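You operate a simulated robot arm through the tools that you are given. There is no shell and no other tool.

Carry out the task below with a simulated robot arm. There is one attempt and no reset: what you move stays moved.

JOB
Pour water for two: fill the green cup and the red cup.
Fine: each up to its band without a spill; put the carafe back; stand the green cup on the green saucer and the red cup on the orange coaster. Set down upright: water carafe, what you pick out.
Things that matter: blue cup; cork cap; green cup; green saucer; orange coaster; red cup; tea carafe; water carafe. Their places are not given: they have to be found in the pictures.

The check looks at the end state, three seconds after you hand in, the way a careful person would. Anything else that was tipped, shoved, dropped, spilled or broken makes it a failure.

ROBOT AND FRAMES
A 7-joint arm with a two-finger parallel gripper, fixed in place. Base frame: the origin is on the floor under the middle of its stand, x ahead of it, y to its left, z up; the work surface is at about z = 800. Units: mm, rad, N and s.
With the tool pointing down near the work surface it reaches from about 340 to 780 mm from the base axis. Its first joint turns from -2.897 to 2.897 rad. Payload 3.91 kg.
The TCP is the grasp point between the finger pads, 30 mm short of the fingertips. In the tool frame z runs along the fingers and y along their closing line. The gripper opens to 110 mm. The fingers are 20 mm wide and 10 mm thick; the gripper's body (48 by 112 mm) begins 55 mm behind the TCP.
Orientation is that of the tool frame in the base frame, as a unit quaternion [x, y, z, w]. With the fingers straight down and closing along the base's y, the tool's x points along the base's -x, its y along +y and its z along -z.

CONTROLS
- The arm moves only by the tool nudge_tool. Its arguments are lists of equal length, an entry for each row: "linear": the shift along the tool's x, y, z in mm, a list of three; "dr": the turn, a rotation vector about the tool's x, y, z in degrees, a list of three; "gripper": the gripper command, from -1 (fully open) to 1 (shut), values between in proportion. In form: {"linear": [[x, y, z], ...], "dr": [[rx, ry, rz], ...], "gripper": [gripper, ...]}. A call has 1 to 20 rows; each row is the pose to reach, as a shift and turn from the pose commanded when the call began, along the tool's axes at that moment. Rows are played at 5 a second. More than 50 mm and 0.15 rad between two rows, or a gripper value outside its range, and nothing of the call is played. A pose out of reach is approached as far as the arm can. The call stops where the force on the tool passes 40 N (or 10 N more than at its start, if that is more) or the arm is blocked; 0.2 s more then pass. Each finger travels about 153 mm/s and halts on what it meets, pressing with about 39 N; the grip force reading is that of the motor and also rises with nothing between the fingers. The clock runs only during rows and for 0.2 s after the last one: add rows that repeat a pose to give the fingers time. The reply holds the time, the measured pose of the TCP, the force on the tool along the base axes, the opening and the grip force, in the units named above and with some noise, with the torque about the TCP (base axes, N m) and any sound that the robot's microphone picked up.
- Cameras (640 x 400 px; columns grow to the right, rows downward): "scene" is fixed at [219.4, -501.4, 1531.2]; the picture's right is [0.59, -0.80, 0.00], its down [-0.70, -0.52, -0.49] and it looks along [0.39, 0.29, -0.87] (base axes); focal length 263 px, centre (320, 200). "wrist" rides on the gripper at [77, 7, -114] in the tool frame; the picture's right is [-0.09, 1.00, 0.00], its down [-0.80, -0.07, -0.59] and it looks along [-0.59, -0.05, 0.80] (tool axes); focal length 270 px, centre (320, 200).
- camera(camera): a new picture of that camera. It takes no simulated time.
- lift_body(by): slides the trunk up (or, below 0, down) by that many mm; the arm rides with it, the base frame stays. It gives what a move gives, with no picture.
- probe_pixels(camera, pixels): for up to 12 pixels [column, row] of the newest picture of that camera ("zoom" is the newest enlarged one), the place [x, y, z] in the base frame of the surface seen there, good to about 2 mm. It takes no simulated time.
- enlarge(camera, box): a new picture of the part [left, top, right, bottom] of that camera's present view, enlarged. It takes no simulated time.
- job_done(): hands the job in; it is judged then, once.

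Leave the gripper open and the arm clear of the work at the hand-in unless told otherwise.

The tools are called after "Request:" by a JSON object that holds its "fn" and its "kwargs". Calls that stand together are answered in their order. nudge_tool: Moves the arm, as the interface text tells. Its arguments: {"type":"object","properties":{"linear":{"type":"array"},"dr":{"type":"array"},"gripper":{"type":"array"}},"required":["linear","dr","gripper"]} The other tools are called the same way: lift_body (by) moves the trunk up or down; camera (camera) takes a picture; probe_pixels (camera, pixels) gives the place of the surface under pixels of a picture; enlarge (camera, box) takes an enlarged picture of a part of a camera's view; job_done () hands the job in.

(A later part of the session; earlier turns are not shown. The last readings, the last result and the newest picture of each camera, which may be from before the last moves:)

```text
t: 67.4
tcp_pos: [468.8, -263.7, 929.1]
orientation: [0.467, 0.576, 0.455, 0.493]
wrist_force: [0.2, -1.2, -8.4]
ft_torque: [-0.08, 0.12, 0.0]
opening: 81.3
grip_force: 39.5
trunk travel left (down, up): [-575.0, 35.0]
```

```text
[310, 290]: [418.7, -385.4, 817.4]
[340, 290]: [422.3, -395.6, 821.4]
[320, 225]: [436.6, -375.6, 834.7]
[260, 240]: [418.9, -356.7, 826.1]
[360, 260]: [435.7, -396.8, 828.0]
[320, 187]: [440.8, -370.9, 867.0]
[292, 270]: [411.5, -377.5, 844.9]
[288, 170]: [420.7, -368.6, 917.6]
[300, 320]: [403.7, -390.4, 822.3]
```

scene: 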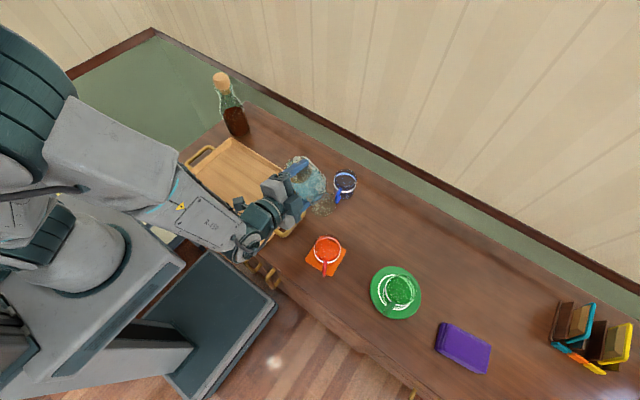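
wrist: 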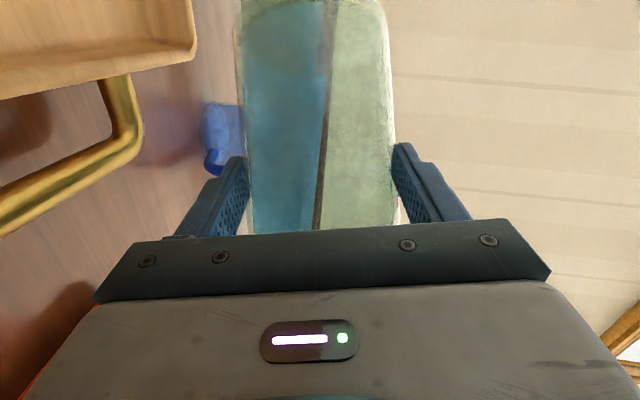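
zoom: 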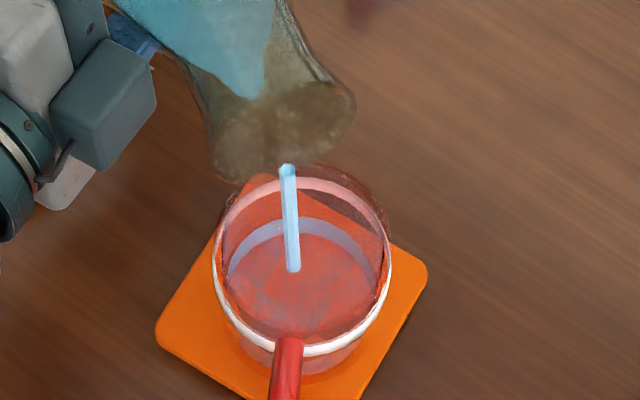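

The stream ends at z≈845 (water level), band at ≈867–876. I wait one short row and look again.

Request:
{"fn": "nudge_tool", "kwargs": {"linear": [[0, 0, 0]], "dr": [[0, 0, 0]], "gripper": [1]}}

Request:
{"fn": "enlarge", "kwargs": {"camera": "scene", "box": [300, 210, 360, 270]}}

Request:
{"fn": "probe_pixels", "kwargs": {"camera": "zoom", "pixels": [[292, 262], [292, 268], [290, 220], [320, 215], [320, 222], [340, 222], [260, 232]]}}

```text
t: 67.8
tcp_pos: [469.9, -264.5, 929.5]
orientation: [0.467, 0.575, 0.456, 0.493]
wrist_force: [0.8, 1.0, -8.5]
ft_torque: [-0.05, 0.14, -0.02]
opening: 81.7
grip_force: 38.7
trunk travel left (down, up): [-575.0, 35.0]
```

```text
6.67 times, centred on (330, 240) of scene
```

zoom: 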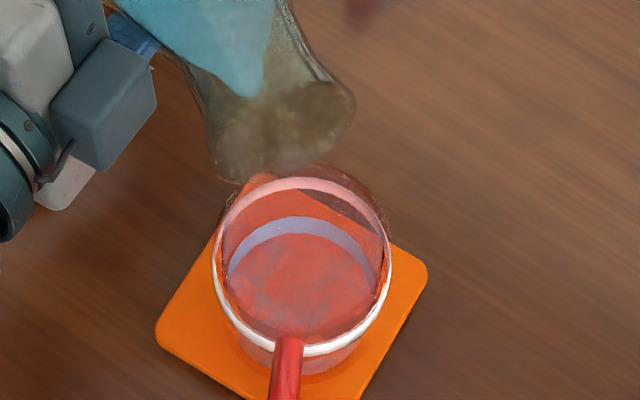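

```text
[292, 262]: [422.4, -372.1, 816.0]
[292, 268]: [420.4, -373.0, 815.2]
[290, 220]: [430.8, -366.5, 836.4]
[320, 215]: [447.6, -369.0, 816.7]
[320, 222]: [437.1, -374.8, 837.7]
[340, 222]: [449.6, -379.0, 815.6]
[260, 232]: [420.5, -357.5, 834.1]
```

The flow stops by itself at this tilt; the level is about z=840. I tilt 3° more (83°) and let it run out.

Request:
{"fn": "nudge_tool", "kwargs": {"linear": [[0, 0, 0], [0, 0, 0], [0, 0, 0], [0, 0, 0], [0, 0, 0], [0, 0, 0], [0, 0, 0]], "dr": [[-0.57, 0, 0.82], [-1.15, 0, 1.64], [-1.72, 0, 2.46], [-1.72, 0, 2.46], [-1.72, 0, 2.46], [-1.72, 0, 2.46], [-1.72, 0, 2.46]], "gripper": [1, 1, 1, 1, 1, 1, 1]}}

Request:
{"fn": "enlarge", "kwargs": {"camera": "scene", "box": [300, 210, 360, 270]}}

Request:
{"fn": "probe_pixels", "kwargs": {"camera": "zoom", "pixels": [[290, 200], [290, 210], [320, 200], [320, 205], [320, 210], [320, 215], [320, 220], [260, 220], [350, 210]]}}

```text
t: 69.4
tcp_pos: [469.5, -264.3, 929.0]
orientation: [0.472, 0.559, 0.473, 0.49]
wrist_force: [0.3, 0.1, -7.8]
ft_torque: [-0.08, 0.14, -0.01]
opening: 81.1
grip_force: 38.9
trunk travel left (down, up): [-575.0, 35.0]
```

```text
6.67 times, centred on (330, 240) of scene
```

zoom: 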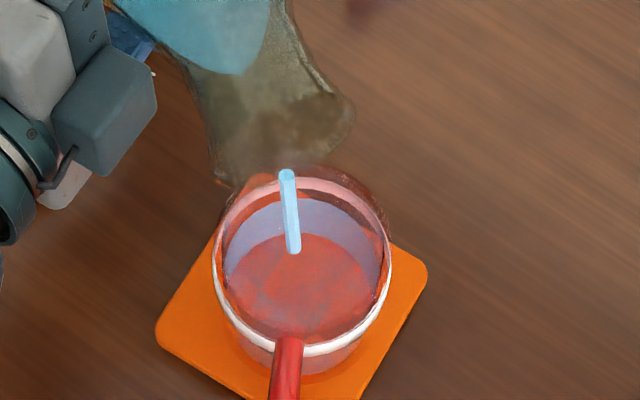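

```text
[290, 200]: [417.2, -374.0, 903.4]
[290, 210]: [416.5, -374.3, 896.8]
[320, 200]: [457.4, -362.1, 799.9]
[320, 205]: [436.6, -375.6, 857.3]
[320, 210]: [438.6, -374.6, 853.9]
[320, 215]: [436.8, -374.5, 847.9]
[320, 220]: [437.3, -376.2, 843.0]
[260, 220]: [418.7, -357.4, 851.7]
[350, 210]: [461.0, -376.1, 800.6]
```

Level now ≈859, still flowing; band begins at ≈867. I hold for one short row and check.

Request:
{"fn": "nudge_tool", "kwargs": {"linear": [[0, 0, 0]], "dr": [[0, 0, 0]], "gripper": [1]}}

Request:
{"fn": "enlarge", "kwargs": {"camera": "scene", "box": [300, 210, 360, 270]}}

Request:
{"fn": "probe_pixels", "kwargs": {"camera": "zoom", "pixels": [[320, 186], [320, 190], [320, 193], [320, 196], [320, 199], [320, 202], [320, 205], [260, 205], [260, 210], [350, 202], [350, 207]]}}

```text
t: 69.8
tcp_pos: [469.3, -264.5, 928.9]
orientation: [0.473, 0.559, 0.473, 0.49]
wrist_force: [-0.7, 0.4, -7.0]
ft_torque: [-0.09, 0.15, 0.01]
opening: 81.2
grip_force: 39.1
trunk travel left (down, up): [-575.0, 35.0]
```

```text
6.67 times, centred on (330, 240) of scene
```

zoom: 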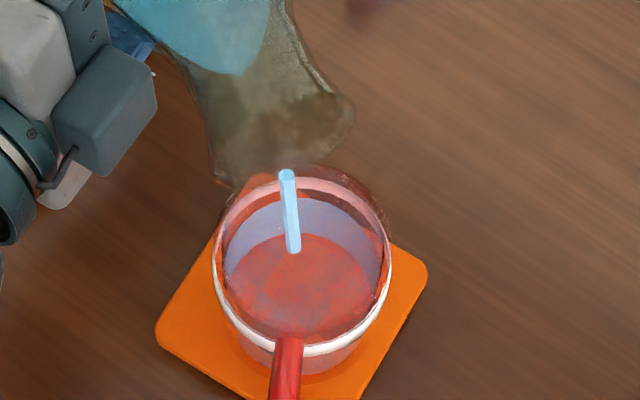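

```text
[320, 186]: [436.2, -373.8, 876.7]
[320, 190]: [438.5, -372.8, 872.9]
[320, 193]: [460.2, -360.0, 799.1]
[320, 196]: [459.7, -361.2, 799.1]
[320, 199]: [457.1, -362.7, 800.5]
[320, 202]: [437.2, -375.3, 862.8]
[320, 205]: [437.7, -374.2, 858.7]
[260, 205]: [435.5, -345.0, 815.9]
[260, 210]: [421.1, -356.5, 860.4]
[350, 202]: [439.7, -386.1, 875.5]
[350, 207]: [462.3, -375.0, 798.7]
```

Water's edge is about 8 mm below the band's lower edge; the flow is slow. I hold about 1 s.

Request:
{"fn": "nudge_tool", "kwargs": {"linear": [[0, 0, 0], [0, 0, 0], [0, 0, 0], [0, 0, 0]], "dr": [[0, 0, 0], [0, 0, 0], [0, 0, 0], [0, 0, 0]], "gripper": [1, 1, 1, 1]}}

Request:
{"fn": "enlarge", "kwargs": {"camera": "scene", "box": [300, 210, 360, 270]}}

Request:
{"fn": "probe_pixels", "kwargs": {"camera": "zoom", "pixels": [[320, 176], [320, 180], [320, 190], [320, 193], [320, 196], [320, 199], [320, 202], [260, 200], [260, 205], [350, 202], [350, 207]]}}

```text
t: 70.8
tcp_pos: [469.3, -264.1, 928.4]
orientation: [0.472, 0.558, 0.474, 0.491]
wrist_force: [0.2, 0.0, -7.7]
ft_torque: [-0.07, 0.14, 0.02]
opening: 81.3
grip_force: 38.3
trunk travel left (down, up): [-575.0, 35.0]
```

```text
6.67 times, centred on (330, 240) of scene
```

zoom: 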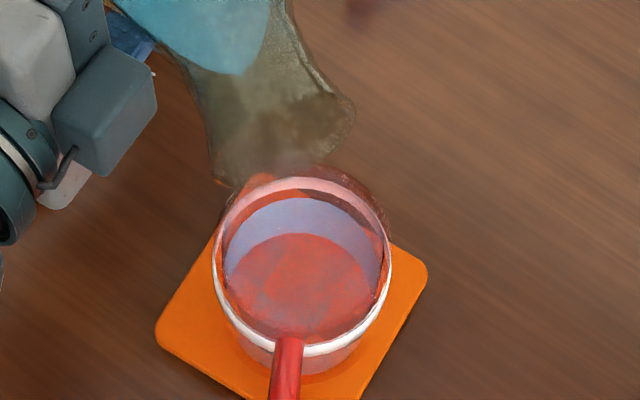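

```text
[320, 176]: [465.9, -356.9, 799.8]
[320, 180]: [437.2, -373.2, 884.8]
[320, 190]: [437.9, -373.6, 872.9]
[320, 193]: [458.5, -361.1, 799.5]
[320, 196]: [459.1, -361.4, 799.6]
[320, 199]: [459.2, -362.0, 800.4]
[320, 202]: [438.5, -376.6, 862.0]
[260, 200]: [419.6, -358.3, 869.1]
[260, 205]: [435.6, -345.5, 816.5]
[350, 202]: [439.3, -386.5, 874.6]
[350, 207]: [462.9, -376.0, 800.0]
```

The flow has stopped with the water just below the band. I measure the band's extent (front and back) more carefully in this zoom.

Request:
{"fn": "probe_pixels", "kwargs": {"camera": "zoom", "pixels": [[335, 336], [335, 340], [335, 344], [335, 348], [335, 352], [335, 356], [335, 360], [320, 177], [320, 178], [320, 184], [320, 191], [320, 201]]}}

Request:
{"fn": "enlarge", "kwargs": {"camera": "scene", "box": [316, 230, 346, 260]}}

```text
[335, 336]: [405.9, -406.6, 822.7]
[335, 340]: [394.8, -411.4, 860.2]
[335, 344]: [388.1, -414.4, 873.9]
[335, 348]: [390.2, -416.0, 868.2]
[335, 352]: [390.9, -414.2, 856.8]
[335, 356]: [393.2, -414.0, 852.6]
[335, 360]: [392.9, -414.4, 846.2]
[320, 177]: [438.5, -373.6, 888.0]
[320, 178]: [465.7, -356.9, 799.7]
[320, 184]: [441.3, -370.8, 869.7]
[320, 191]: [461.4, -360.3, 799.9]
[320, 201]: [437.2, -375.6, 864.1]
```

```text
13.33 times, centred on (331, 245) of scene
```

zoom: 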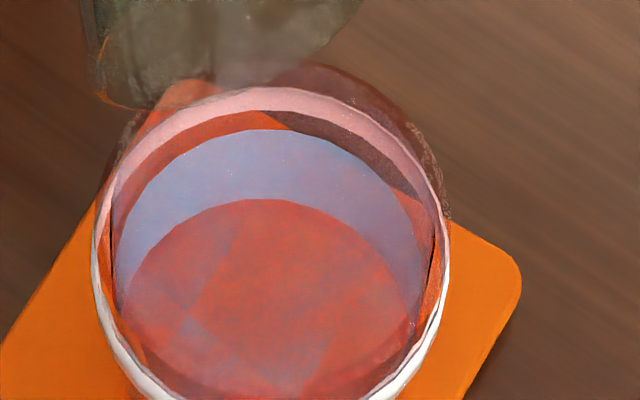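

The water level is ≈864, the band ≈866–877; about 8 mm per degree so far. I tilt 0.8° more and let it run out.

Request:
{"fn": "nudge_tool", "kwargs": {"linear": [[0, 0, 0], [0, 0, 0], [0, 0, 0], [0, 0, 0], [0, 0, 0], [0, 0, 0], [0, 0, 0], [0, 0, 0], [0, 0, 0]], "dr": [[-0.23, 0, 0.33], [-0.46, 0, 0.655], [-0.46, 0, 0.655], [-0.46, 0, 0.655], [-0.46, 0, 0.655], [-0.46, 0, 0.655], [-0.46, 0, 0.655], [-0.46, 0, 0.655], [-0.46, 0, 0.655]], "gripper": [1, 1, 1, 1, 1, 1, 1, 1, 1]}}

Request:
{"fn": "enlarge", "kwargs": {"camera": "scene", "box": [316, 230, 346, 260]}}

Request:
{"fn": "probe_pixels", "kwargs": {"camera": "zoom", "pixels": [[250, 110], [250, 115], [250, 120], [250, 125], [250, 130], [250, 135], [250, 140], [330, 130], [330, 140], [200, 140], [250, 95]]}}

```text
t: 72.8
tcp_pos: [468.9, -264.9, 929.4]
orientation: [0.474, 0.554, 0.478, 0.489]
wrist_force: [0.0, 0.0, -8.3]
ft_torque: [-0.12, 0.13, 0.0]
opening: 81.1
grip_force: 39.0
trunk travel left (down, up): [-575.0, 35.0]
```

```text
13.33 times, centred on (331, 245) of scene
```

zoom: 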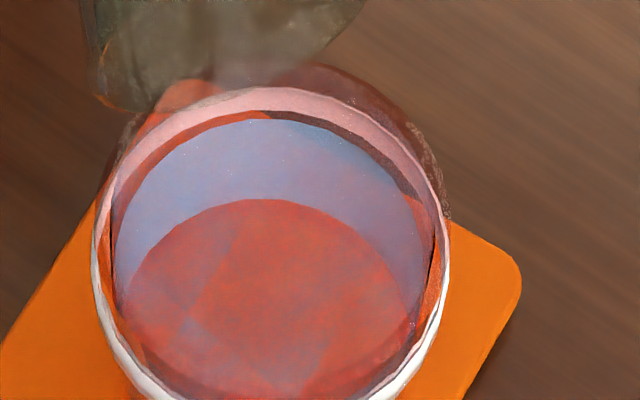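

```text
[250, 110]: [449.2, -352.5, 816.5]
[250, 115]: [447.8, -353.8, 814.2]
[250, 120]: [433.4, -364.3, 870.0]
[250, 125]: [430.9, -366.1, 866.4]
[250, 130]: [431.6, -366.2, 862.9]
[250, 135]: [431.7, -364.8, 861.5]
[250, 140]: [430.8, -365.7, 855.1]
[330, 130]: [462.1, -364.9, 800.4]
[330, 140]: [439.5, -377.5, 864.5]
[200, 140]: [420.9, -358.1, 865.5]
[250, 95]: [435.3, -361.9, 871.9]
```

The level now reads z≈870, about the middle of the band (≈871). I tilt back to 65° and rise 60 mm to stop here.

Request:
{"fn": "nudge_tool", "kwargs": {"linear": [[-0.3, 3, -0.2], [-1.1, 12, -0.7], [-2.1, 24, -1.5], [-3.2, 36, -2.2], [-4.2, 48, -3], [-5.3, 59.6, -3.7], [-5.3, 59.6, -3.7]], "dr": [[1.72, 0, -2.46], [3.6, 0, -5.1], [5.4, 0, -7.7], [7.2, 0, -10.3], [9, 0, -12.9], [10.8, 0, -15.4], [10.8, 0, -15.4]], "gripper": [1, 1, 1, 1, 1, 1, 1]}}

Request:
{"fn": "enlarge", "kwargs": {"camera": "scene", "box": [311, 230, 346, 265]}}

Request:
{"fn": "camera", "kwargs": {"camera": "wrist"}}

```text
t: 74.4
tcp_pos: [469.3, -263.8, 988.7]
orientation: [0.439, 0.655, 0.354, 0.502]
wrist_force: [0.3, 0.6, -8.6]
ft_torque: [-0.06, 0.15, -0.02]
opening: 81.2
grip_force: 39.1
trunk travel left (down, up): [-575.0, 35.0]
```

```text
11.43 times, centred on (328, 248) of scene
```

zoom: 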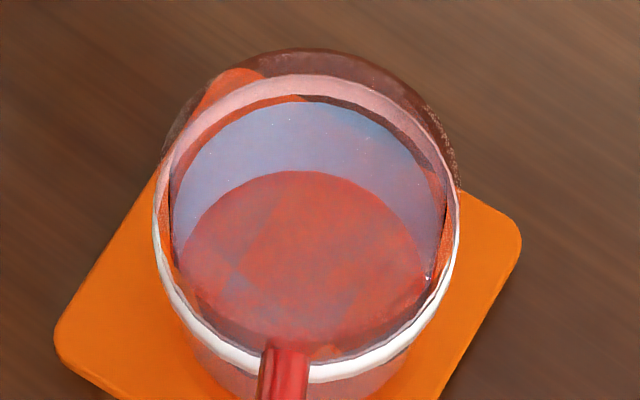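

```text
taken
```

wrist: 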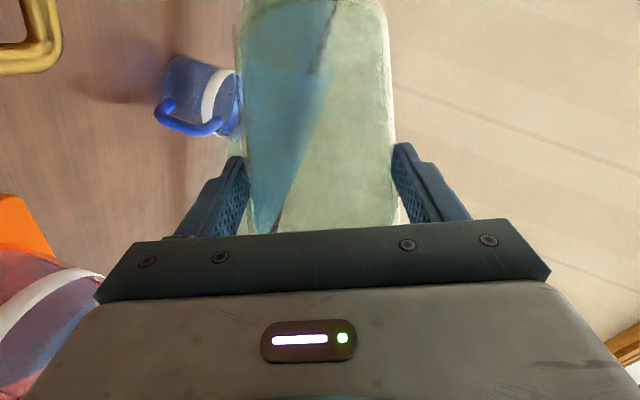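

Red looks right at its band. Now I carry the carafe (kept at 65°, z≈989) over to the green cup's pour pose at (512,-484), turning to -44°.

Request:
{"fn": "nudge_tool", "kwargs": {"linear": [[-13, -4.4, 2.3], [-37, -12.4, 6.5], [-65, -21.8, 11.4], [-95, -31.8, 16.7], [-125, -41.9, 21.9], [-155, -51.9, 27.2], [-183, -61.3, 32.1], [-202, -67.7, 35.4], [-209.2, -70.1, 36.7], [-209.2, -70.1, 36.7]], "dr": [[0.28, -0.73, 0.2], [0.8, -2.1, 0.56], [1.4, -3.7, 0.98], [2.04, -5.36, 1.43], [2.7, -7.05, 1.88], [3.3, -8.7, 2.33], [3.9, -10.3, 2.76], [4.35, -11.4, 3.04], [4.5, -11.8, 3.15], [4.5, -11.8, 3.15]], "gripper": [1, 1, 1, 1, 1, 1, 1, 1, 1, 1]}}

Request:
{"fn": "camera", "kwargs": {"camera": "scene"}}

Request:
{"fn": "camera", "kwargs": {"camera": "wrist"}}

```text
t: 76.6
tcp_pos: [513.0, -483.2, 988.2]
orientation: [0.51, 0.601, 0.296, 0.539]
wrist_force: [0.3, 0.4, -7.5]
ft_torque: [-0.02, 0.19, -0.03]
opening: 81.2
grip_force: 39.0
trunk travel left (down, up): [-575.0, 35.0]
```

```text
taken
```

scene: 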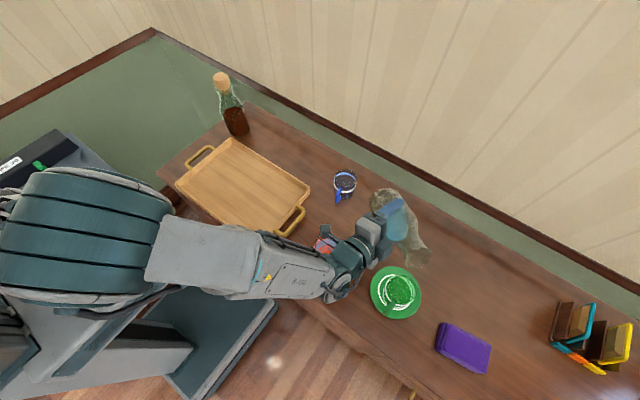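

```text
taken
```

wrist: 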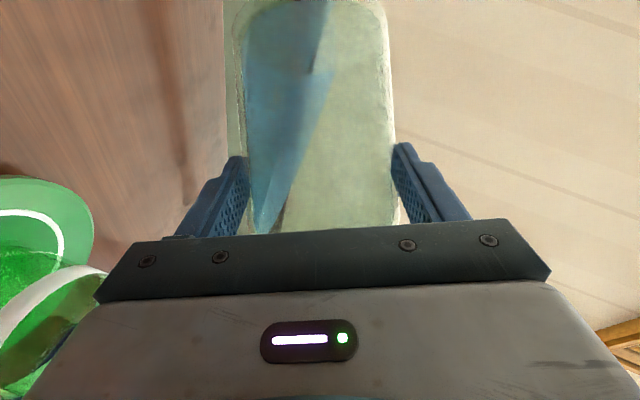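

I check the heights of the wrist and camera parts near the red cup before lowering.

Request:
{"fn": "enlarge", "kwargs": {"camera": "scene", "box": [280, 190, 440, 320]}}

Request:
{"fn": "probe_pixels", "kwargs": {"camera": "zoom", "pixels": [[165, 165], [180, 190], [195, 150], [210, 225], [150, 240], [215, 290], [110, 290], [270, 220], [180, 230], [230, 250], [200, 175], [160, 150]]}}

```text
3.08 times, centred on (360, 255) of scene
```

zoom: 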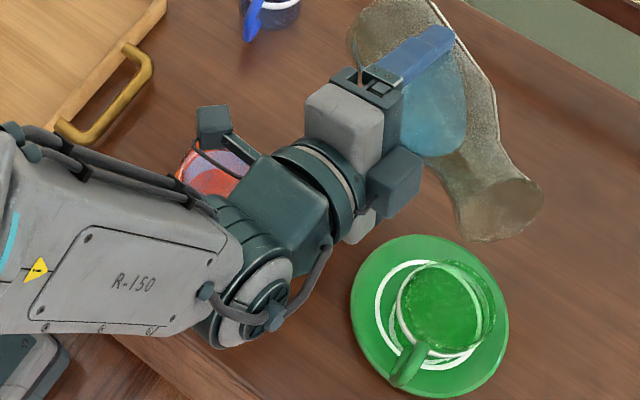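

```text
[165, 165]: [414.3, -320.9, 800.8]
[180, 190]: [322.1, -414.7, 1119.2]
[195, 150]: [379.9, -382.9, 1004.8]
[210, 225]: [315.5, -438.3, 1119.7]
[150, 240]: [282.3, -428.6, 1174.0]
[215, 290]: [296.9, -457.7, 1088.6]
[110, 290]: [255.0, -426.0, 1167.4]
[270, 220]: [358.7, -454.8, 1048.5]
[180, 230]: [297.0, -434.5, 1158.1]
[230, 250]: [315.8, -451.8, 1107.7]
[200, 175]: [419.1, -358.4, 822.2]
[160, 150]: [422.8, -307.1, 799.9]
```

The forearm is over 1000 mm high, well clear of the red cup. I lower 55 mm and tilt to 82° (just below where the flow had stopped).

Request:
{"fn": "nudge_tool", "kwargs": {"linear": [[3.2, -8.3, 2.2], [6.3, -16.6, 4.4], [9.5, -24.9, 6.7], [12.7, -33.2, 8.9], [15.8, -41.5, 11.1], [19, -49.8, 13.3], [19, -49.8, 13.3]], "dr": [[-1.6, 0, 2.3], [-3.25, 0, 4.6], [-4.9, 0, 6.95], [-6.5, 0, 9.3], [-8.1, 0, 11.6], [-9.76, 0, 13.9], [-9.76, 0, 13.9]], "gripper": [1, 1, 1, 1, 1, 1, 1]}}

Request:
{"fn": "enlarge", "kwargs": {"camera": "scene", "box": [280, 190, 440, 320]}}

Request:
{"fn": "enlarge", "kwargs": {"camera": "scene", "box": [360, 250, 430, 320]}}

```text
t: 78.2
tcp_pos: [511.7, -484.5, 934.1]
orientation: [0.532, 0.507, 0.408, 0.541]
wrist_force: [0.0, -0.2, -8.4]
ft_torque: [-0.05, 0.2, 0.0]
opening: 81.2
grip_force: 38.6
trunk travel left (down, up): [-575.0, 35.0]
```

```text
3.08 times, centred on (360, 255) of scene
```

zoom: 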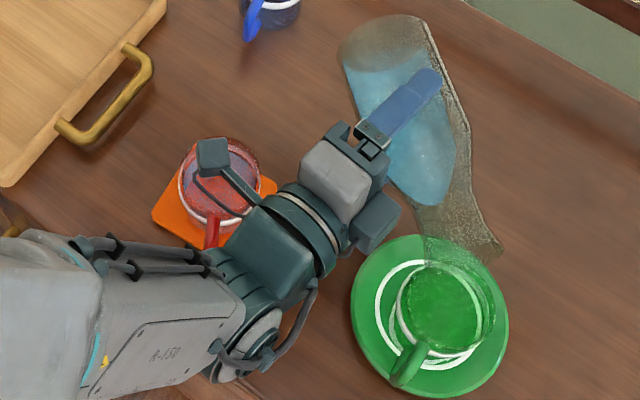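

```text
5.71 times, centred on (395, 285) of scene
```

zoom: 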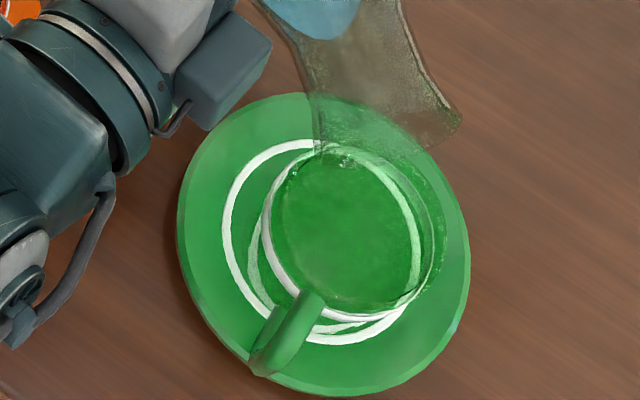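

In place; the lip is above the green cup's near side. I tilt to 84.5° and watch.

Request:
{"fn": "nudge_tool", "kwargs": {"linear": [[0, 0, 0], [0, 0, 0], [0, 0, 0], [0, 0, 0]], "dr": [[-0.5, 0, 0.7], [-1, 0, 1.4], [-1.44, 0, 2.05], [-1.44, 0, 2.05]], "gripper": [1, 1, 1, 1]}}

Request:
{"fn": "enlarge", "kwargs": {"camera": "scene", "box": [370, 255, 430, 315]}}

```text
t: 79.2
tcp_pos: [511.8, -484.5, 932.4]
orientation: [0.534, 0.492, 0.426, 0.54]
wrist_force: [0.9, 0.1, -8.2]
ft_torque: [-0.04, 0.19, -0.03]
opening: 81.4
grip_force: 39.0
trunk travel left (down, up): [-575.0, 35.0]
```

```text
6.67 times, centred on (400, 285) of scene
```

zoom: 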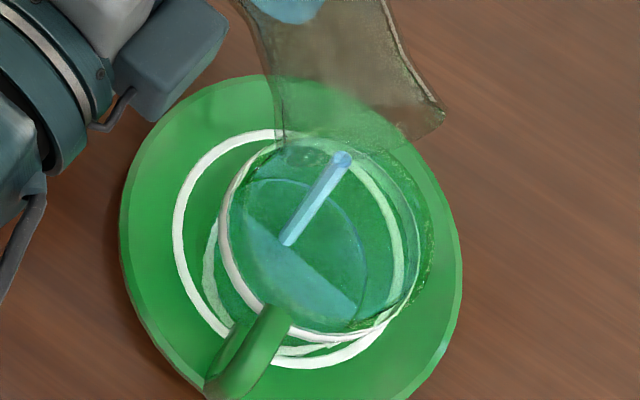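

The stream falls inside the green cup. I hold until it stops.

Request:
{"fn": "nudge_tool", "kwargs": {"linear": [[0, 0, 0], [0, 0, 0], [0, 0, 0], [0, 0, 0], [0, 0, 0]], "dr": [[0, 0, 0], [0, 0, 0], [0, 0, 0], [0, 0, 0], [0, 0, 0]], "gripper": [1, 1, 1, 1, 1]}}

Request:
{"fn": "enlarge", "kwargs": {"camera": "scene", "box": [375, 260, 425, 310]}}

Request:
{"fn": "probe_pixels", "kwargs": {"camera": "zoom", "pixels": [[340, 150], [300, 210], [270, 235], [255, 250], [380, 200], [395, 230], [370, 180], [350, 250], [300, 270], [400, 260], [415, 260]]}}

```text
t: 80.4
tcp_pos: [512.2, -484.8, 933.3]
orientation: [0.533, 0.493, 0.424, 0.541]
wrist_force: [0.2, 0.6, -8.2]
ft_torque: [0.0, 0.15, -0.02]
opening: 81.4
grip_force: 38.6
trunk travel left (down, up): [-575.0, 35.0]
```

```text
8.00 times, centred on (400, 285) of scene
```

zoom: 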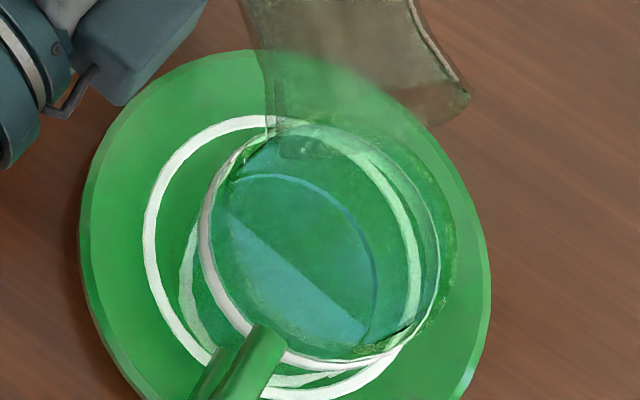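

```text
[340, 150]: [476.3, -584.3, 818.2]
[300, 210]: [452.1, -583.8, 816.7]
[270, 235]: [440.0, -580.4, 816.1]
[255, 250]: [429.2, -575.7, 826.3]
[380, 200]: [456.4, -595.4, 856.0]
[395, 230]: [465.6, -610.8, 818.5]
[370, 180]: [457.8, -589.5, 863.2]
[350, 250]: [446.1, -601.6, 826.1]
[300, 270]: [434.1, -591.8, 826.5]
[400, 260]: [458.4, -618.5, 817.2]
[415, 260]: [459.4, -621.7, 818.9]
```

Flow stopped; the level is still low (≈829). I tilt to 87° with a 4 mm rise and let it run out.

Request:
{"fn": "nudge_tool", "kwargs": {"linear": [[-0.1, 1.3, -0.1], [-0.2, 2.7, -0.1], [-0.3, 4, -0.2], [-0.3, 4, -0.2], [-0.3, 4, -0.2], [-0.3, 4, -0.2], [-0.3, 4, -0.2], [-0.3, 4, -0.2], [-0.3, 4, -0.2], [-0.3, 4, -0.2]], "dr": [[-0.48, 0, 0.68], [-0.96, 0, 1.37], [-1.435, 0, 2.05], [-1.435, 0, 2.05], [-1.435, 0, 2.05], [-1.435, 0, 2.05], [-1.435, 0, 2.05], [-1.435, 0, 2.05], [-1.435, 0, 2.05], [-1.435, 0, 2.05]], "gripper": [1, 1, 1, 1, 1, 1, 1, 1, 1, 1]}}

Request:
{"fn": "enlarge", "kwargs": {"camera": "scene", "box": [375, 260, 425, 310]}}

Request:
{"fn": "probe_pixels", "kwargs": {"camera": "zoom", "pixels": [[380, 200], [370, 180], [390, 230], [385, 210], [395, 260], [400, 280], [360, 200], [375, 230], [385, 250], [390, 290], [340, 240]]}}

```text
t: 82.6
tcp_pos: [512.3, -483.8, 937.3]
orientation: [0.536, 0.478, 0.44, 0.539]
wrist_force: [0.7, -0.1, -7.7]
ft_torque: [-0.09, 0.18, 0.0]
opening: 81.1
grip_force: 39.5
trunk travel left (down, up): [-575.0, 35.0]
```

```text
8.00 times, centred on (400, 285) of scene
```

zoom: 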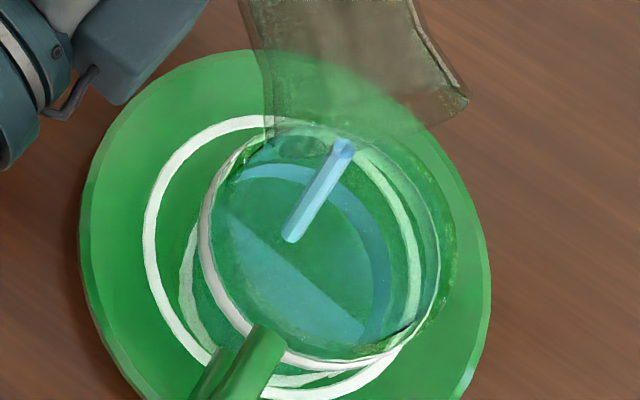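

```text
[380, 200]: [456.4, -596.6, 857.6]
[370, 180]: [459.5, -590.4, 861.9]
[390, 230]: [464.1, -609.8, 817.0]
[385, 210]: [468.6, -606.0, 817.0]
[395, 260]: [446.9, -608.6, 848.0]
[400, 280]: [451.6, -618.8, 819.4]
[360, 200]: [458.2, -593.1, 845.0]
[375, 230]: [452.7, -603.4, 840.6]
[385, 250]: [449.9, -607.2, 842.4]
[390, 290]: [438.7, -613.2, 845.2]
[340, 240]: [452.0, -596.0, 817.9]
```

Level ≈848, still flowing slowly. I hold again.

Request:
{"fn": "nudge_tool", "kwargs": {"linear": [[0, 0, 0], [0, 0, 0], [0, 0, 0], [0, 0, 0], [0, 0, 0]], "dr": [[0, 0, 0], [0, 0, 0], [0, 0, 0], [0, 0, 0], [0, 0, 0]], "gripper": [1, 1, 1, 1, 1]}}

Request:
{"fn": "enlarge", "kwargs": {"camera": "scene", "box": [375, 260, 425, 310]}}

Request:
{"fn": "probe_pixels", "kwargs": {"camera": "zoom", "pixels": [[380, 240], [384, 240], [388, 240], [392, 240], [396, 240], [400, 240], [404, 240], [410, 240], [415, 240], [420, 240]]}}

```text
t: 83.8
tcp_pos: [511.9, -483.8, 936.8]
orientation: [0.536, 0.478, 0.44, 0.54]
wrist_force: [-0.1, -0.1, -8.3]
ft_torque: [-0.02, 0.19, 0.01]
opening: 81.2
grip_force: 39.4
trunk travel left (down, up): [-575.0, 35.0]
```

```text
8.00 times, centred on (400, 285) of scene
```

zoom: 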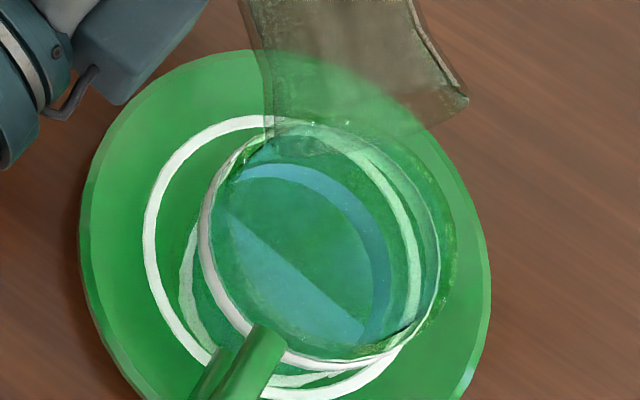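

```text
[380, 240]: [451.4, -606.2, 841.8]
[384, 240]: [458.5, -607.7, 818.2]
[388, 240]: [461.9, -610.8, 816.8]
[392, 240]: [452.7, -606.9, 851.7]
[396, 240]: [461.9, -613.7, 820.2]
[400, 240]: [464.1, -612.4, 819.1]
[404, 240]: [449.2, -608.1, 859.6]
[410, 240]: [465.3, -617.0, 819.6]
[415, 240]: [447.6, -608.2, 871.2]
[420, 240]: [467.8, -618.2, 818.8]
```

Stopped at ≈850. I tilt 1.8° more (88.8°).

Request:
{"fn": "nudge_tool", "kwargs": {"linear": [[0, 1, 0], [-0.1, 2, 0], [-0.1, 3, -0.1], [-0.1, 3, -0.1], [-0.1, 3, -0.1], [-0.1, 3, -0.1], [-0.1, 3, -0.1], [-0.1, 3, -0.1], [-0.1, 3, -0.1], [-0.1, 3, -0.1], [-0.1, 3, -0.1], [-0.1, 3, -0.1]], "dr": [[-0.34, 0, 0.49], [-0.69, 0, 0.98], [-1.03, 0, 1.47], [-1.03, 0, 1.47], [-1.03, 0, 1.47], [-1.03, 0, 1.47], [-1.03, 0, 1.47], [-1.03, 0, 1.47], [-1.03, 0, 1.47], [-1.03, 0, 1.47], [-1.03, 0, 1.47], [-1.03, 0, 1.47]], "gripper": [1, 1, 1, 1, 1, 1, 1, 1, 1, 1, 1, 1]}}

Request:
{"fn": "enlarge", "kwargs": {"camera": "scene", "box": [380, 265, 420, 305]}}

Request:
{"fn": "probe_pixels", "kwargs": {"camera": "zoom", "pixels": [[385, 240], [390, 240], [395, 240], [400, 240], [405, 240], [410, 240], [415, 240], [420, 240], [425, 240], [430, 240], [435, 240], [440, 240]]}}

```text
t: 86.4
tcp_pos: [511.3, -484.0, 940.7]
orientation: [0.537, 0.467, 0.452, 0.538]
wrist_force: [0.0, -0.1, -7.9]
ft_torque: [-0.07, 0.18, 0.0]
opening: 81.1
grip_force: 39.0
trunk travel left (down, up): [-575.0, 35.0]
```

```text
10.00 times, centred on (400, 285) of scene
```

zoom: 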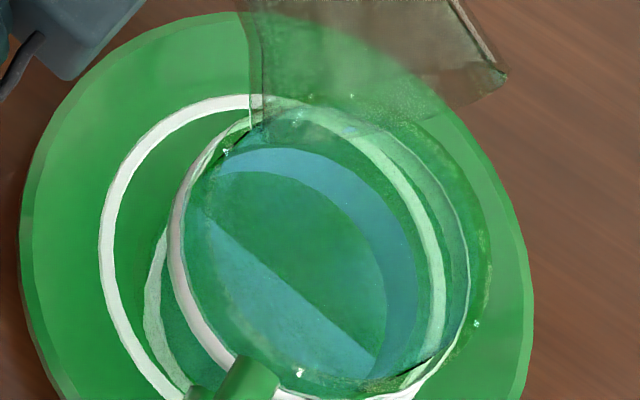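

```text
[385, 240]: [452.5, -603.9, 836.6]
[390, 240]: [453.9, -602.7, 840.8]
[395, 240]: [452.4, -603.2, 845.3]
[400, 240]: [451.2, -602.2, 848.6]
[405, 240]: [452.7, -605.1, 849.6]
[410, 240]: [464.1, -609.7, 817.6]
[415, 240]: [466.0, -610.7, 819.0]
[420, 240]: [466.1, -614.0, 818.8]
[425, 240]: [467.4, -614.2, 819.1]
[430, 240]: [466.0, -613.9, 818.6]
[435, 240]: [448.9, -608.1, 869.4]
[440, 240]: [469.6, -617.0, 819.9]
```

The level is rising but still under the band. I zoom tighter on the far wall to measure.

Request:
{"fn": "enlarge", "kwargs": {"camera": "scene", "box": [398, 270, 418, 290]}}

Request:
{"fn": "probe_pixels", "kwargs": {"camera": "zoom", "pixels": [[200, 180], [220, 180], [240, 180], [260, 180], [280, 180], [300, 180], [320, 180], [340, 180], [360, 180], [380, 180], [400, 180], [420, 180]]}}

```text
16.00 times, centred on (408, 280) of scene
```

zoom: 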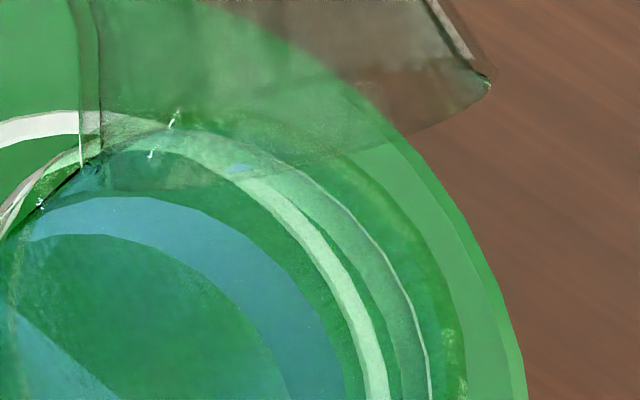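

```text
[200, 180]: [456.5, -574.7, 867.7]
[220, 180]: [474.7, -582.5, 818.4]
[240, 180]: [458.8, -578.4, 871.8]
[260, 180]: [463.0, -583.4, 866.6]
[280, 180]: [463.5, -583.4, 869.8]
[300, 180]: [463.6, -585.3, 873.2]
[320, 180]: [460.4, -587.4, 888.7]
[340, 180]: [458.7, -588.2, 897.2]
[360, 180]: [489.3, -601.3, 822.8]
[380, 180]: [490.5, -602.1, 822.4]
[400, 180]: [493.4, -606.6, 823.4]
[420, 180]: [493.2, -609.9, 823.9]
```

I probe along the far wall for the exact water edge.

Request:
{"fn": "probe_pixels", "kwargs": {"camera": "zoom", "pixels": [[250, 310], [265, 300], [275, 294], [285, 288], [292, 284], [298, 281], [304, 277], [312, 273], [320, 269], [328, 265], [336, 260], [344, 256]]}}

```text
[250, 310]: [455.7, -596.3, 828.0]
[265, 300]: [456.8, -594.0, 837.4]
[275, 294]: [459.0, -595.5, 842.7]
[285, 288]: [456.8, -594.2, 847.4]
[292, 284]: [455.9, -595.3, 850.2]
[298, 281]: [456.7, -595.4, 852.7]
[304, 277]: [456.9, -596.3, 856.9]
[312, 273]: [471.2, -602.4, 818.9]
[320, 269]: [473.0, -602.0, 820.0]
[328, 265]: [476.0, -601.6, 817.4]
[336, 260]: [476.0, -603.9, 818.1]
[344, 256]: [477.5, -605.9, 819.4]
```

The level is ≈857.5; target ≈872.5. I look at what remains in the carafe.

Request:
{"fn": "camera", "kwargs": {"camera": "wrist"}}

Request:
{"fn": "enlarge", "kwargs": {"camera": "scene", "box": [350, 180, 450, 290]}}

```text
taken
```

wrist: 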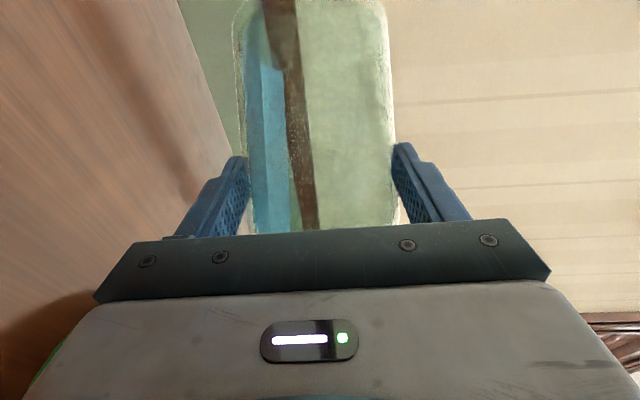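

```text
3.64 times, centred on (400, 235) of scene
```

zoom: 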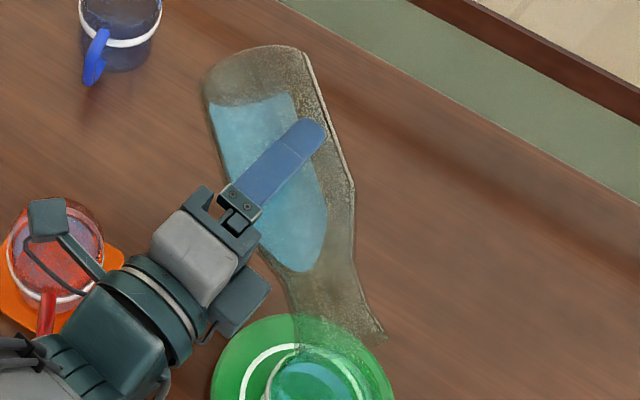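

About 90 ml remain, enough. I tilt 2° more (90.8°), rising 3 mm.

Request:
{"fn": "nudge_tool", "kwargs": {"linear": [[0, 1, 0], [0, 2, 0], [0, 3, 0], [0, 3, 0], [0, 3, 0], [0, 3, 0], [0, 3, 0], [0, 3, 0], [0, 3, 0], [0, 3, 0], [0, 3, 0], [0, 3, 0]], "dr": [[-0.38, 0, 0.55], [-0.77, 0, 1.09], [-1.15, 0, 1.64], [-1.15, 0, 1.64], [-1.15, 0, 1.64], [-1.15, 0, 1.64], [-1.15, 0, 1.64], [-1.15, 0, 1.64], [-1.15, 0, 1.64], [-1.15, 0, 1.64], [-1.15, 0, 1.64], [-1.15, 0, 1.64]], "gripper": [1, 1, 1, 1, 1, 1, 1, 1, 1, 1, 1, 1]}}

Request:
{"fn": "enlarge", "kwargs": {"camera": "scene", "box": [398, 270, 418, 290]}}

Request:
{"fn": "probe_pixels", "kwargs": {"camera": "zoom", "pixels": [[285, 288], [292, 284], [298, 281], [304, 277], [308, 275], [312, 273], [316, 271], [320, 269], [324, 267], [328, 265], [336, 260], [344, 256]]}}

```text
t: 89.0
tcp_pos: [511.8, -485.1, 942.9]
orientation: [0.539, 0.454, 0.463, 0.537]
wrist_force: [-0.1, 1.1, -9.0]
ft_torque: [-0.07, 0.2, 0.0]
opening: 81.3
grip_force: 39.3
trunk travel left (down, up): [-575.0, 35.0]
```

```text
16.00 times, centred on (408, 280) of scene
```

zoom: 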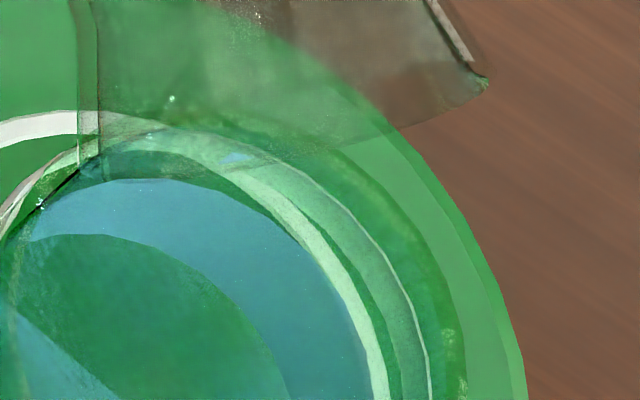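

```text
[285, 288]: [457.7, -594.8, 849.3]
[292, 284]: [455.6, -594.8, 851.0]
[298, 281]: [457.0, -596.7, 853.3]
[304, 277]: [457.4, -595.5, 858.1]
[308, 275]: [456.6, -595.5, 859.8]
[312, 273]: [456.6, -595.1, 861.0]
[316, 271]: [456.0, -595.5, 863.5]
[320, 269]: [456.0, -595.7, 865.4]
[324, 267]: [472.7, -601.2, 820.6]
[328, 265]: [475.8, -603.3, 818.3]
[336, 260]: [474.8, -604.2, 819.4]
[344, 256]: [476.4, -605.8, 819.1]
```

Level ≈866.5 now. I probe further out along the same line to find the band's z-range on the far wall.

Request:
{"fn": "probe_pixels", "kwargs": {"camera": "zoom", "pixels": [[352, 252], [360, 248], [368, 244], [376, 240], [384, 236], [392, 232], [400, 228], [408, 224], [416, 220], [424, 216]]}}

Request:
{"fn": "enlarge", "kwargs": {"camera": "scene", "box": [380, 265, 425, 310]}}

```text
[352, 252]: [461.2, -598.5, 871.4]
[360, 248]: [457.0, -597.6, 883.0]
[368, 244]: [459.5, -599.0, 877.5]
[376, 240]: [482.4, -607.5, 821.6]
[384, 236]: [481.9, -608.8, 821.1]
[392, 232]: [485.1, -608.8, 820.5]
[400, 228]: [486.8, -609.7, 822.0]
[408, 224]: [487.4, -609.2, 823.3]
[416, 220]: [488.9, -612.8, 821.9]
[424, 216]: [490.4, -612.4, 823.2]
```

```text
8.89 times, centred on (402, 288) of scene
```

zoom: 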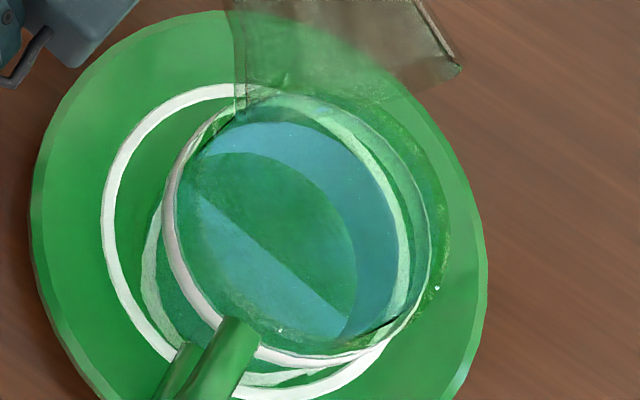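

Band on the green cup ≈869–879 (centre ≈874). Level 866.5; about 4.5 mm per degree now, so I tilt 1.5° more (92.3°).

Request:
{"fn": "nudge_tool", "kwargs": {"linear": [[0, 1, 0], [0, 2, 0], [0, 3, 0], [0, 3, 0], [0, 3, 0], [0, 3, 0], [0, 3, 0], [0, 3, 0], [0, 3, 0], [0, 3, 0], [0, 3, 0], [0, 3, 0]], "dr": [[-0.29, 0, 0.41], [-0.57, 0, 0.82], [-0.86, 0, 1.23], [-0.86, 0, 1.23], [-0.86, 0, 1.23], [-0.86, 0, 1.23], [-0.86, 0, 1.23], [-0.86, 0, 1.23], [-0.86, 0, 1.23], [-0.86, 0, 1.23], [-0.86, 0, 1.23], [-0.86, 0, 1.23]], "gripper": [1, 1, 1, 1, 1, 1, 1, 1, 1, 1, 1, 1]}}

Request:
{"fn": "enlarge", "kwargs": {"camera": "scene", "box": [398, 270, 418, 290]}}

Request:
{"fn": "probe_pixels", "kwargs": {"camera": "zoom", "pixels": [[312, 273], [316, 271], [320, 269], [324, 267], [328, 265], [332, 262], [336, 260], [340, 258], [344, 256], [348, 254], [352, 252], [356, 250]]}}

```text
t: 91.6
tcp_pos: [511.3, -484.2, 947.4]
orientation: [0.539, 0.445, 0.473, 0.536]
wrist_force: [0.5, 0.0, -8.0]
ft_torque: [-0.07, 0.16, -0.01]
opening: 81.0
grip_force: 38.9
trunk travel left (down, up): [-575.0, 35.0]
```

```text
16.00 times, centred on (408, 280) of scene
```

zoom: 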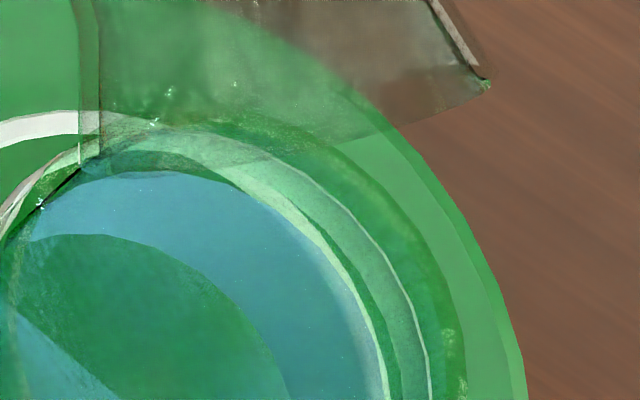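

```text
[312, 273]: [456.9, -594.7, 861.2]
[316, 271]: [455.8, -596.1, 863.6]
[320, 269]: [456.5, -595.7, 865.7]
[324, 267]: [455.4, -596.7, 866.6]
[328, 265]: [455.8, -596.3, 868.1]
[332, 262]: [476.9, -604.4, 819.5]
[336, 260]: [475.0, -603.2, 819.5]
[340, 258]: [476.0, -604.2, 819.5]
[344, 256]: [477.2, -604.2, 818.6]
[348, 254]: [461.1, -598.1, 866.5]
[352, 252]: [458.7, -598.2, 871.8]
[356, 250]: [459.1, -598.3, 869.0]
```

Level ≈869, just inside the band. I hold a second more to see whether it still rises.

Request:
{"fn": "nudge_tool", "kwargs": {"linear": [[0, 0, 0], [0, 0, 0], [0, 0, 0], [0, 0, 0]], "dr": [[0, 0, 0], [0, 0, 0], [0, 0, 0], [0, 0, 0]], "gripper": [1, 1, 1, 1]}}

Request:
{"fn": "enlarge", "kwargs": {"camera": "scene", "box": [380, 265, 425, 310]}}

Request:
{"fn": "enlarge", "kwargs": {"camera": "scene", "box": [398, 270, 418, 290]}}

Request:
{"fn": "probe_pixels", "kwargs": {"camera": "zoom", "pixels": [[324, 267], [328, 265], [330, 264], [332, 262], [334, 261], [336, 260], [346, 255], [348, 254], [352, 252], [360, 248], [366, 245], [372, 242]]}}

```text
t: 92.6
tcp_pos: [511.5, -484.9, 947.8]
orientation: [0.539, 0.445, 0.472, 0.537]
wrist_force: [-0.2, 0.0, -7.5]
ft_torque: [-0.09, 0.13, -0.01]
opening: 81.4
grip_force: 39.1
trunk travel left (down, up): [-575.0, 35.0]
```

```text
8.89 times, centred on (402, 288) of scene
```

zoom: 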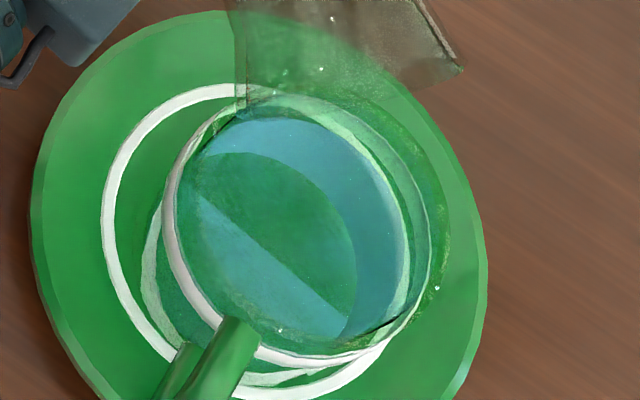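

```text
16.00 times, centred on (408, 280) of scene
```

zoom: 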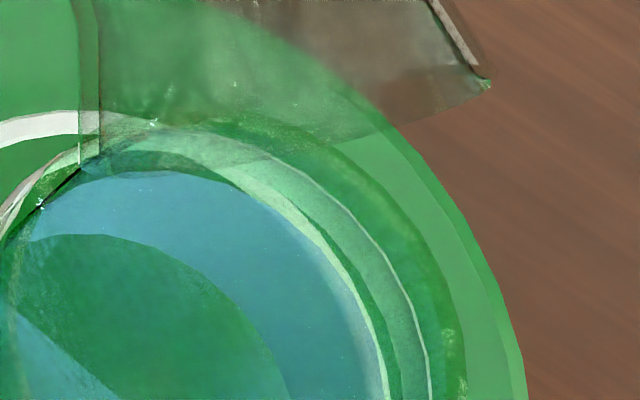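

```text
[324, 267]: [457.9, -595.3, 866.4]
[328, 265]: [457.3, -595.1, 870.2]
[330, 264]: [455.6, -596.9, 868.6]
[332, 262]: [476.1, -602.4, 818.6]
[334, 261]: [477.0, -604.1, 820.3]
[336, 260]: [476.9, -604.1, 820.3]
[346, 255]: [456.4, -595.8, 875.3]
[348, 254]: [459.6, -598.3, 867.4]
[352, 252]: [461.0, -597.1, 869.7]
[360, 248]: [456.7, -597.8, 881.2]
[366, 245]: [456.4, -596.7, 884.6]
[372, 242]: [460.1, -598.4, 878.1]
```

Green: water ≈869.8, band ≈867–878.5. I add 1.2° more to bring it to the middle of the band.

Request:
{"fn": "nudge_tool", "kwargs": {"linear": [[0, 1, 0], [0, 2, 0], [0, 2.5, 0], [0, 2.5, 0], [0, 2.5, 0], [0, 2.5, 0], [0, 2.5, 0], [0, 2.5, 0], [0, 2.5, 0], [0, 2.5, 0], [0, 2.5, 0], [0, 2.5, 0]], "dr": [[-0.23, 0, 0.33], [-0.46, 0, 0.66], [-0.69, 0, 0.98], [-0.69, 0, 0.98], [-0.69, 0, 0.98], [-0.69, 0, 0.98], [-0.69, 0, 0.98], [-0.69, 0, 0.98], [-0.69, 0, 0.98], [-0.69, 0, 0.98], [-0.69, 0, 0.98], [-0.69, 0, 0.98]], "gripper": [1, 1, 1, 1, 1, 1, 1, 1, 1, 1, 1, 1]}}

Request:
{"fn": "enlarge", "kwargs": {"camera": "scene", "box": [398, 270, 418, 290]}}

Request:
{"fn": "probe_pixels", "kwargs": {"camera": "zoom", "pixels": [[324, 267], [328, 265], [330, 264], [332, 262], [334, 261], [336, 260], [338, 259], [340, 258], [342, 257], [344, 256]]}}

```text
t: 95.2
tcp_pos: [512.4, -483.7, 948.8]
orientation: [0.54, 0.438, 0.48, 0.536]
wrist_force: [-0.1, -1.0, -8.5]
ft_torque: [-0.02, 0.16, -0.01]
opening: 81.5
grip_force: 39.1
trunk travel left (down, up): [-575.0, 35.0]
```

```text
16.00 times, centred on (408, 280) of scene
```

zoom: 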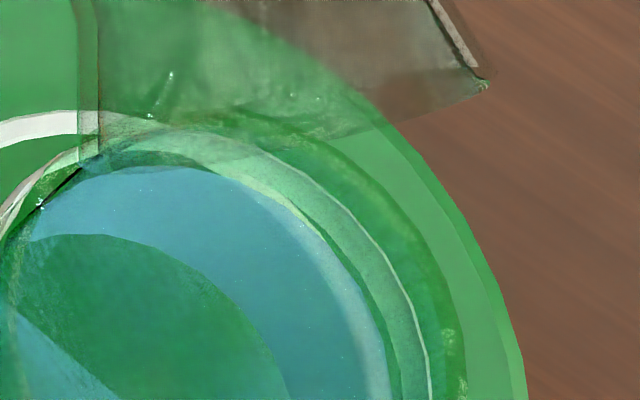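

```text
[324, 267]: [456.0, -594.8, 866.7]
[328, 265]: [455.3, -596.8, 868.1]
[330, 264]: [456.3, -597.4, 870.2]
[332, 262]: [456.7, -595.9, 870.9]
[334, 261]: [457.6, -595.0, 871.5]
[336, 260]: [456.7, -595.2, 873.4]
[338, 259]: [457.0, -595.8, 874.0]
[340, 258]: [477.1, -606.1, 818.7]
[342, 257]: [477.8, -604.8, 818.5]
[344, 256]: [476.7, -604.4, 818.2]
```

Green is at ≈874, in the band. I tilt back to 65° while rising 45 mm.

Request:
{"fn": "nudge_tool", "kwargs": {"linear": [[0.1, 2, 0.1], [0.5, 9, 0.3], [0.9, 18, 0.6], [1.4, 27, 1], [1.8, 36, 1.3], [2.3, 44.9, 1.6], [2.3, 44.9, 1.6]], "dr": [[2.3, 0, -3.3], [5.2, 0, -7.4], [8, 0, -11.4], [10.8, 0, -15.4], [13.6, 0, -19.3], [16.4, 0, -23.3], [16.4, 0, -23.3]], "gripper": [1, 1, 1, 1, 1, 1, 1]}}

Request:
{"fn": "enlarge", "kwargs": {"camera": "scene", "box": [370, 255, 430, 315]}}

Request:
{"fn": "camera", "kwargs": {"camera": "scene"}}

```text
t: 96.8
tcp_pos: [511.6, -484.8, 994.0]
orientation: [0.511, 0.601, 0.295, 0.539]
wrist_force: [0.3, 0.0, -7.6]
ft_torque: [-0.04, 0.21, 0.02]
opening: 81.3
grip_force: 39.3
trunk travel left (down, up): [-575.0, 35.0]
```

```text
6.67 times, centred on (400, 285) of scene
```

zoom: 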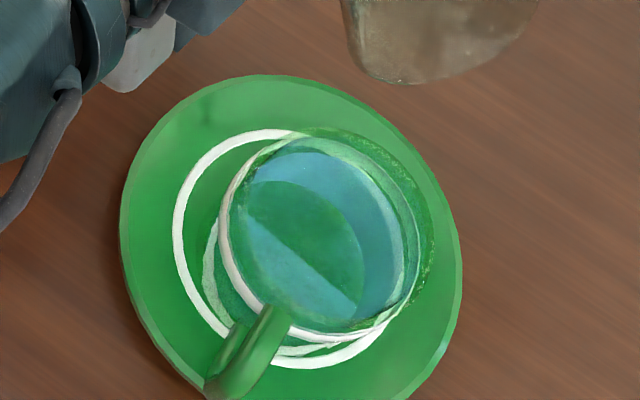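

```text
taken
```

scene: 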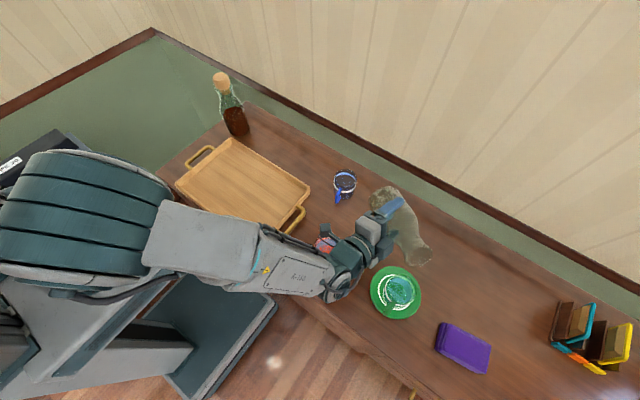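

Both cups look filled with no spill visible. I bring the carafe upright here (65° back).

Request:
{"fn": "nudge_tool", "kwargs": {"linear": [[0, 0, 0], [0, 0, 0], [0, 0, 0], [0, 0, 0], [0, 0, 0], [0, 0, 0], [0, 0, 0], [0, 0, 0], [0, 0, 0], [0, 0, 0], [0, 0, 0], [0, 0, 0], [0, 0, 0], [0, 0, 0]], "dr": [[2, 0, -2.9], [4.9, 0, -7], [7.8, 0, -11.1], [10.9, 0, -15.6], [14.1, 0, -20.1], [17.2, 0, -24.6], [20.4, 0, -29.1], [23.5, 0, -33.6], [26.7, 0, -38.1], [29.9, 0, -42.6], [33, 0, -47.1], [35.6, 0, -50.8], [37.3, 0, -53.2], [37.3, 0, -53.2]], "gripper": [1, 1, 1, 1, 1, 1, 1, 1, 1, 1, 1, 1, 1, 1]}}

Request:
{"fn": "camera", "kwargs": {"camera": "wrist"}}

```text
t: 99.8
tcp_pos: [511.6, -484.5, 994.5]
orientation: [0.333, 0.823, -0.173, 0.427]
wrist_force: [0.6, 0.0, -9.2]
ft_torque: [0.08, 0.1, 0.02]
opening: 81.1
grip_force: 39.0
trunk travel left (down, up): [-575.0, 35.0]
```

```text
taken
```

wrist: 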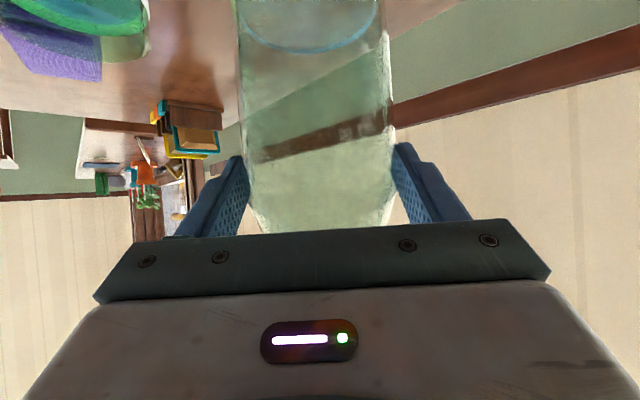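

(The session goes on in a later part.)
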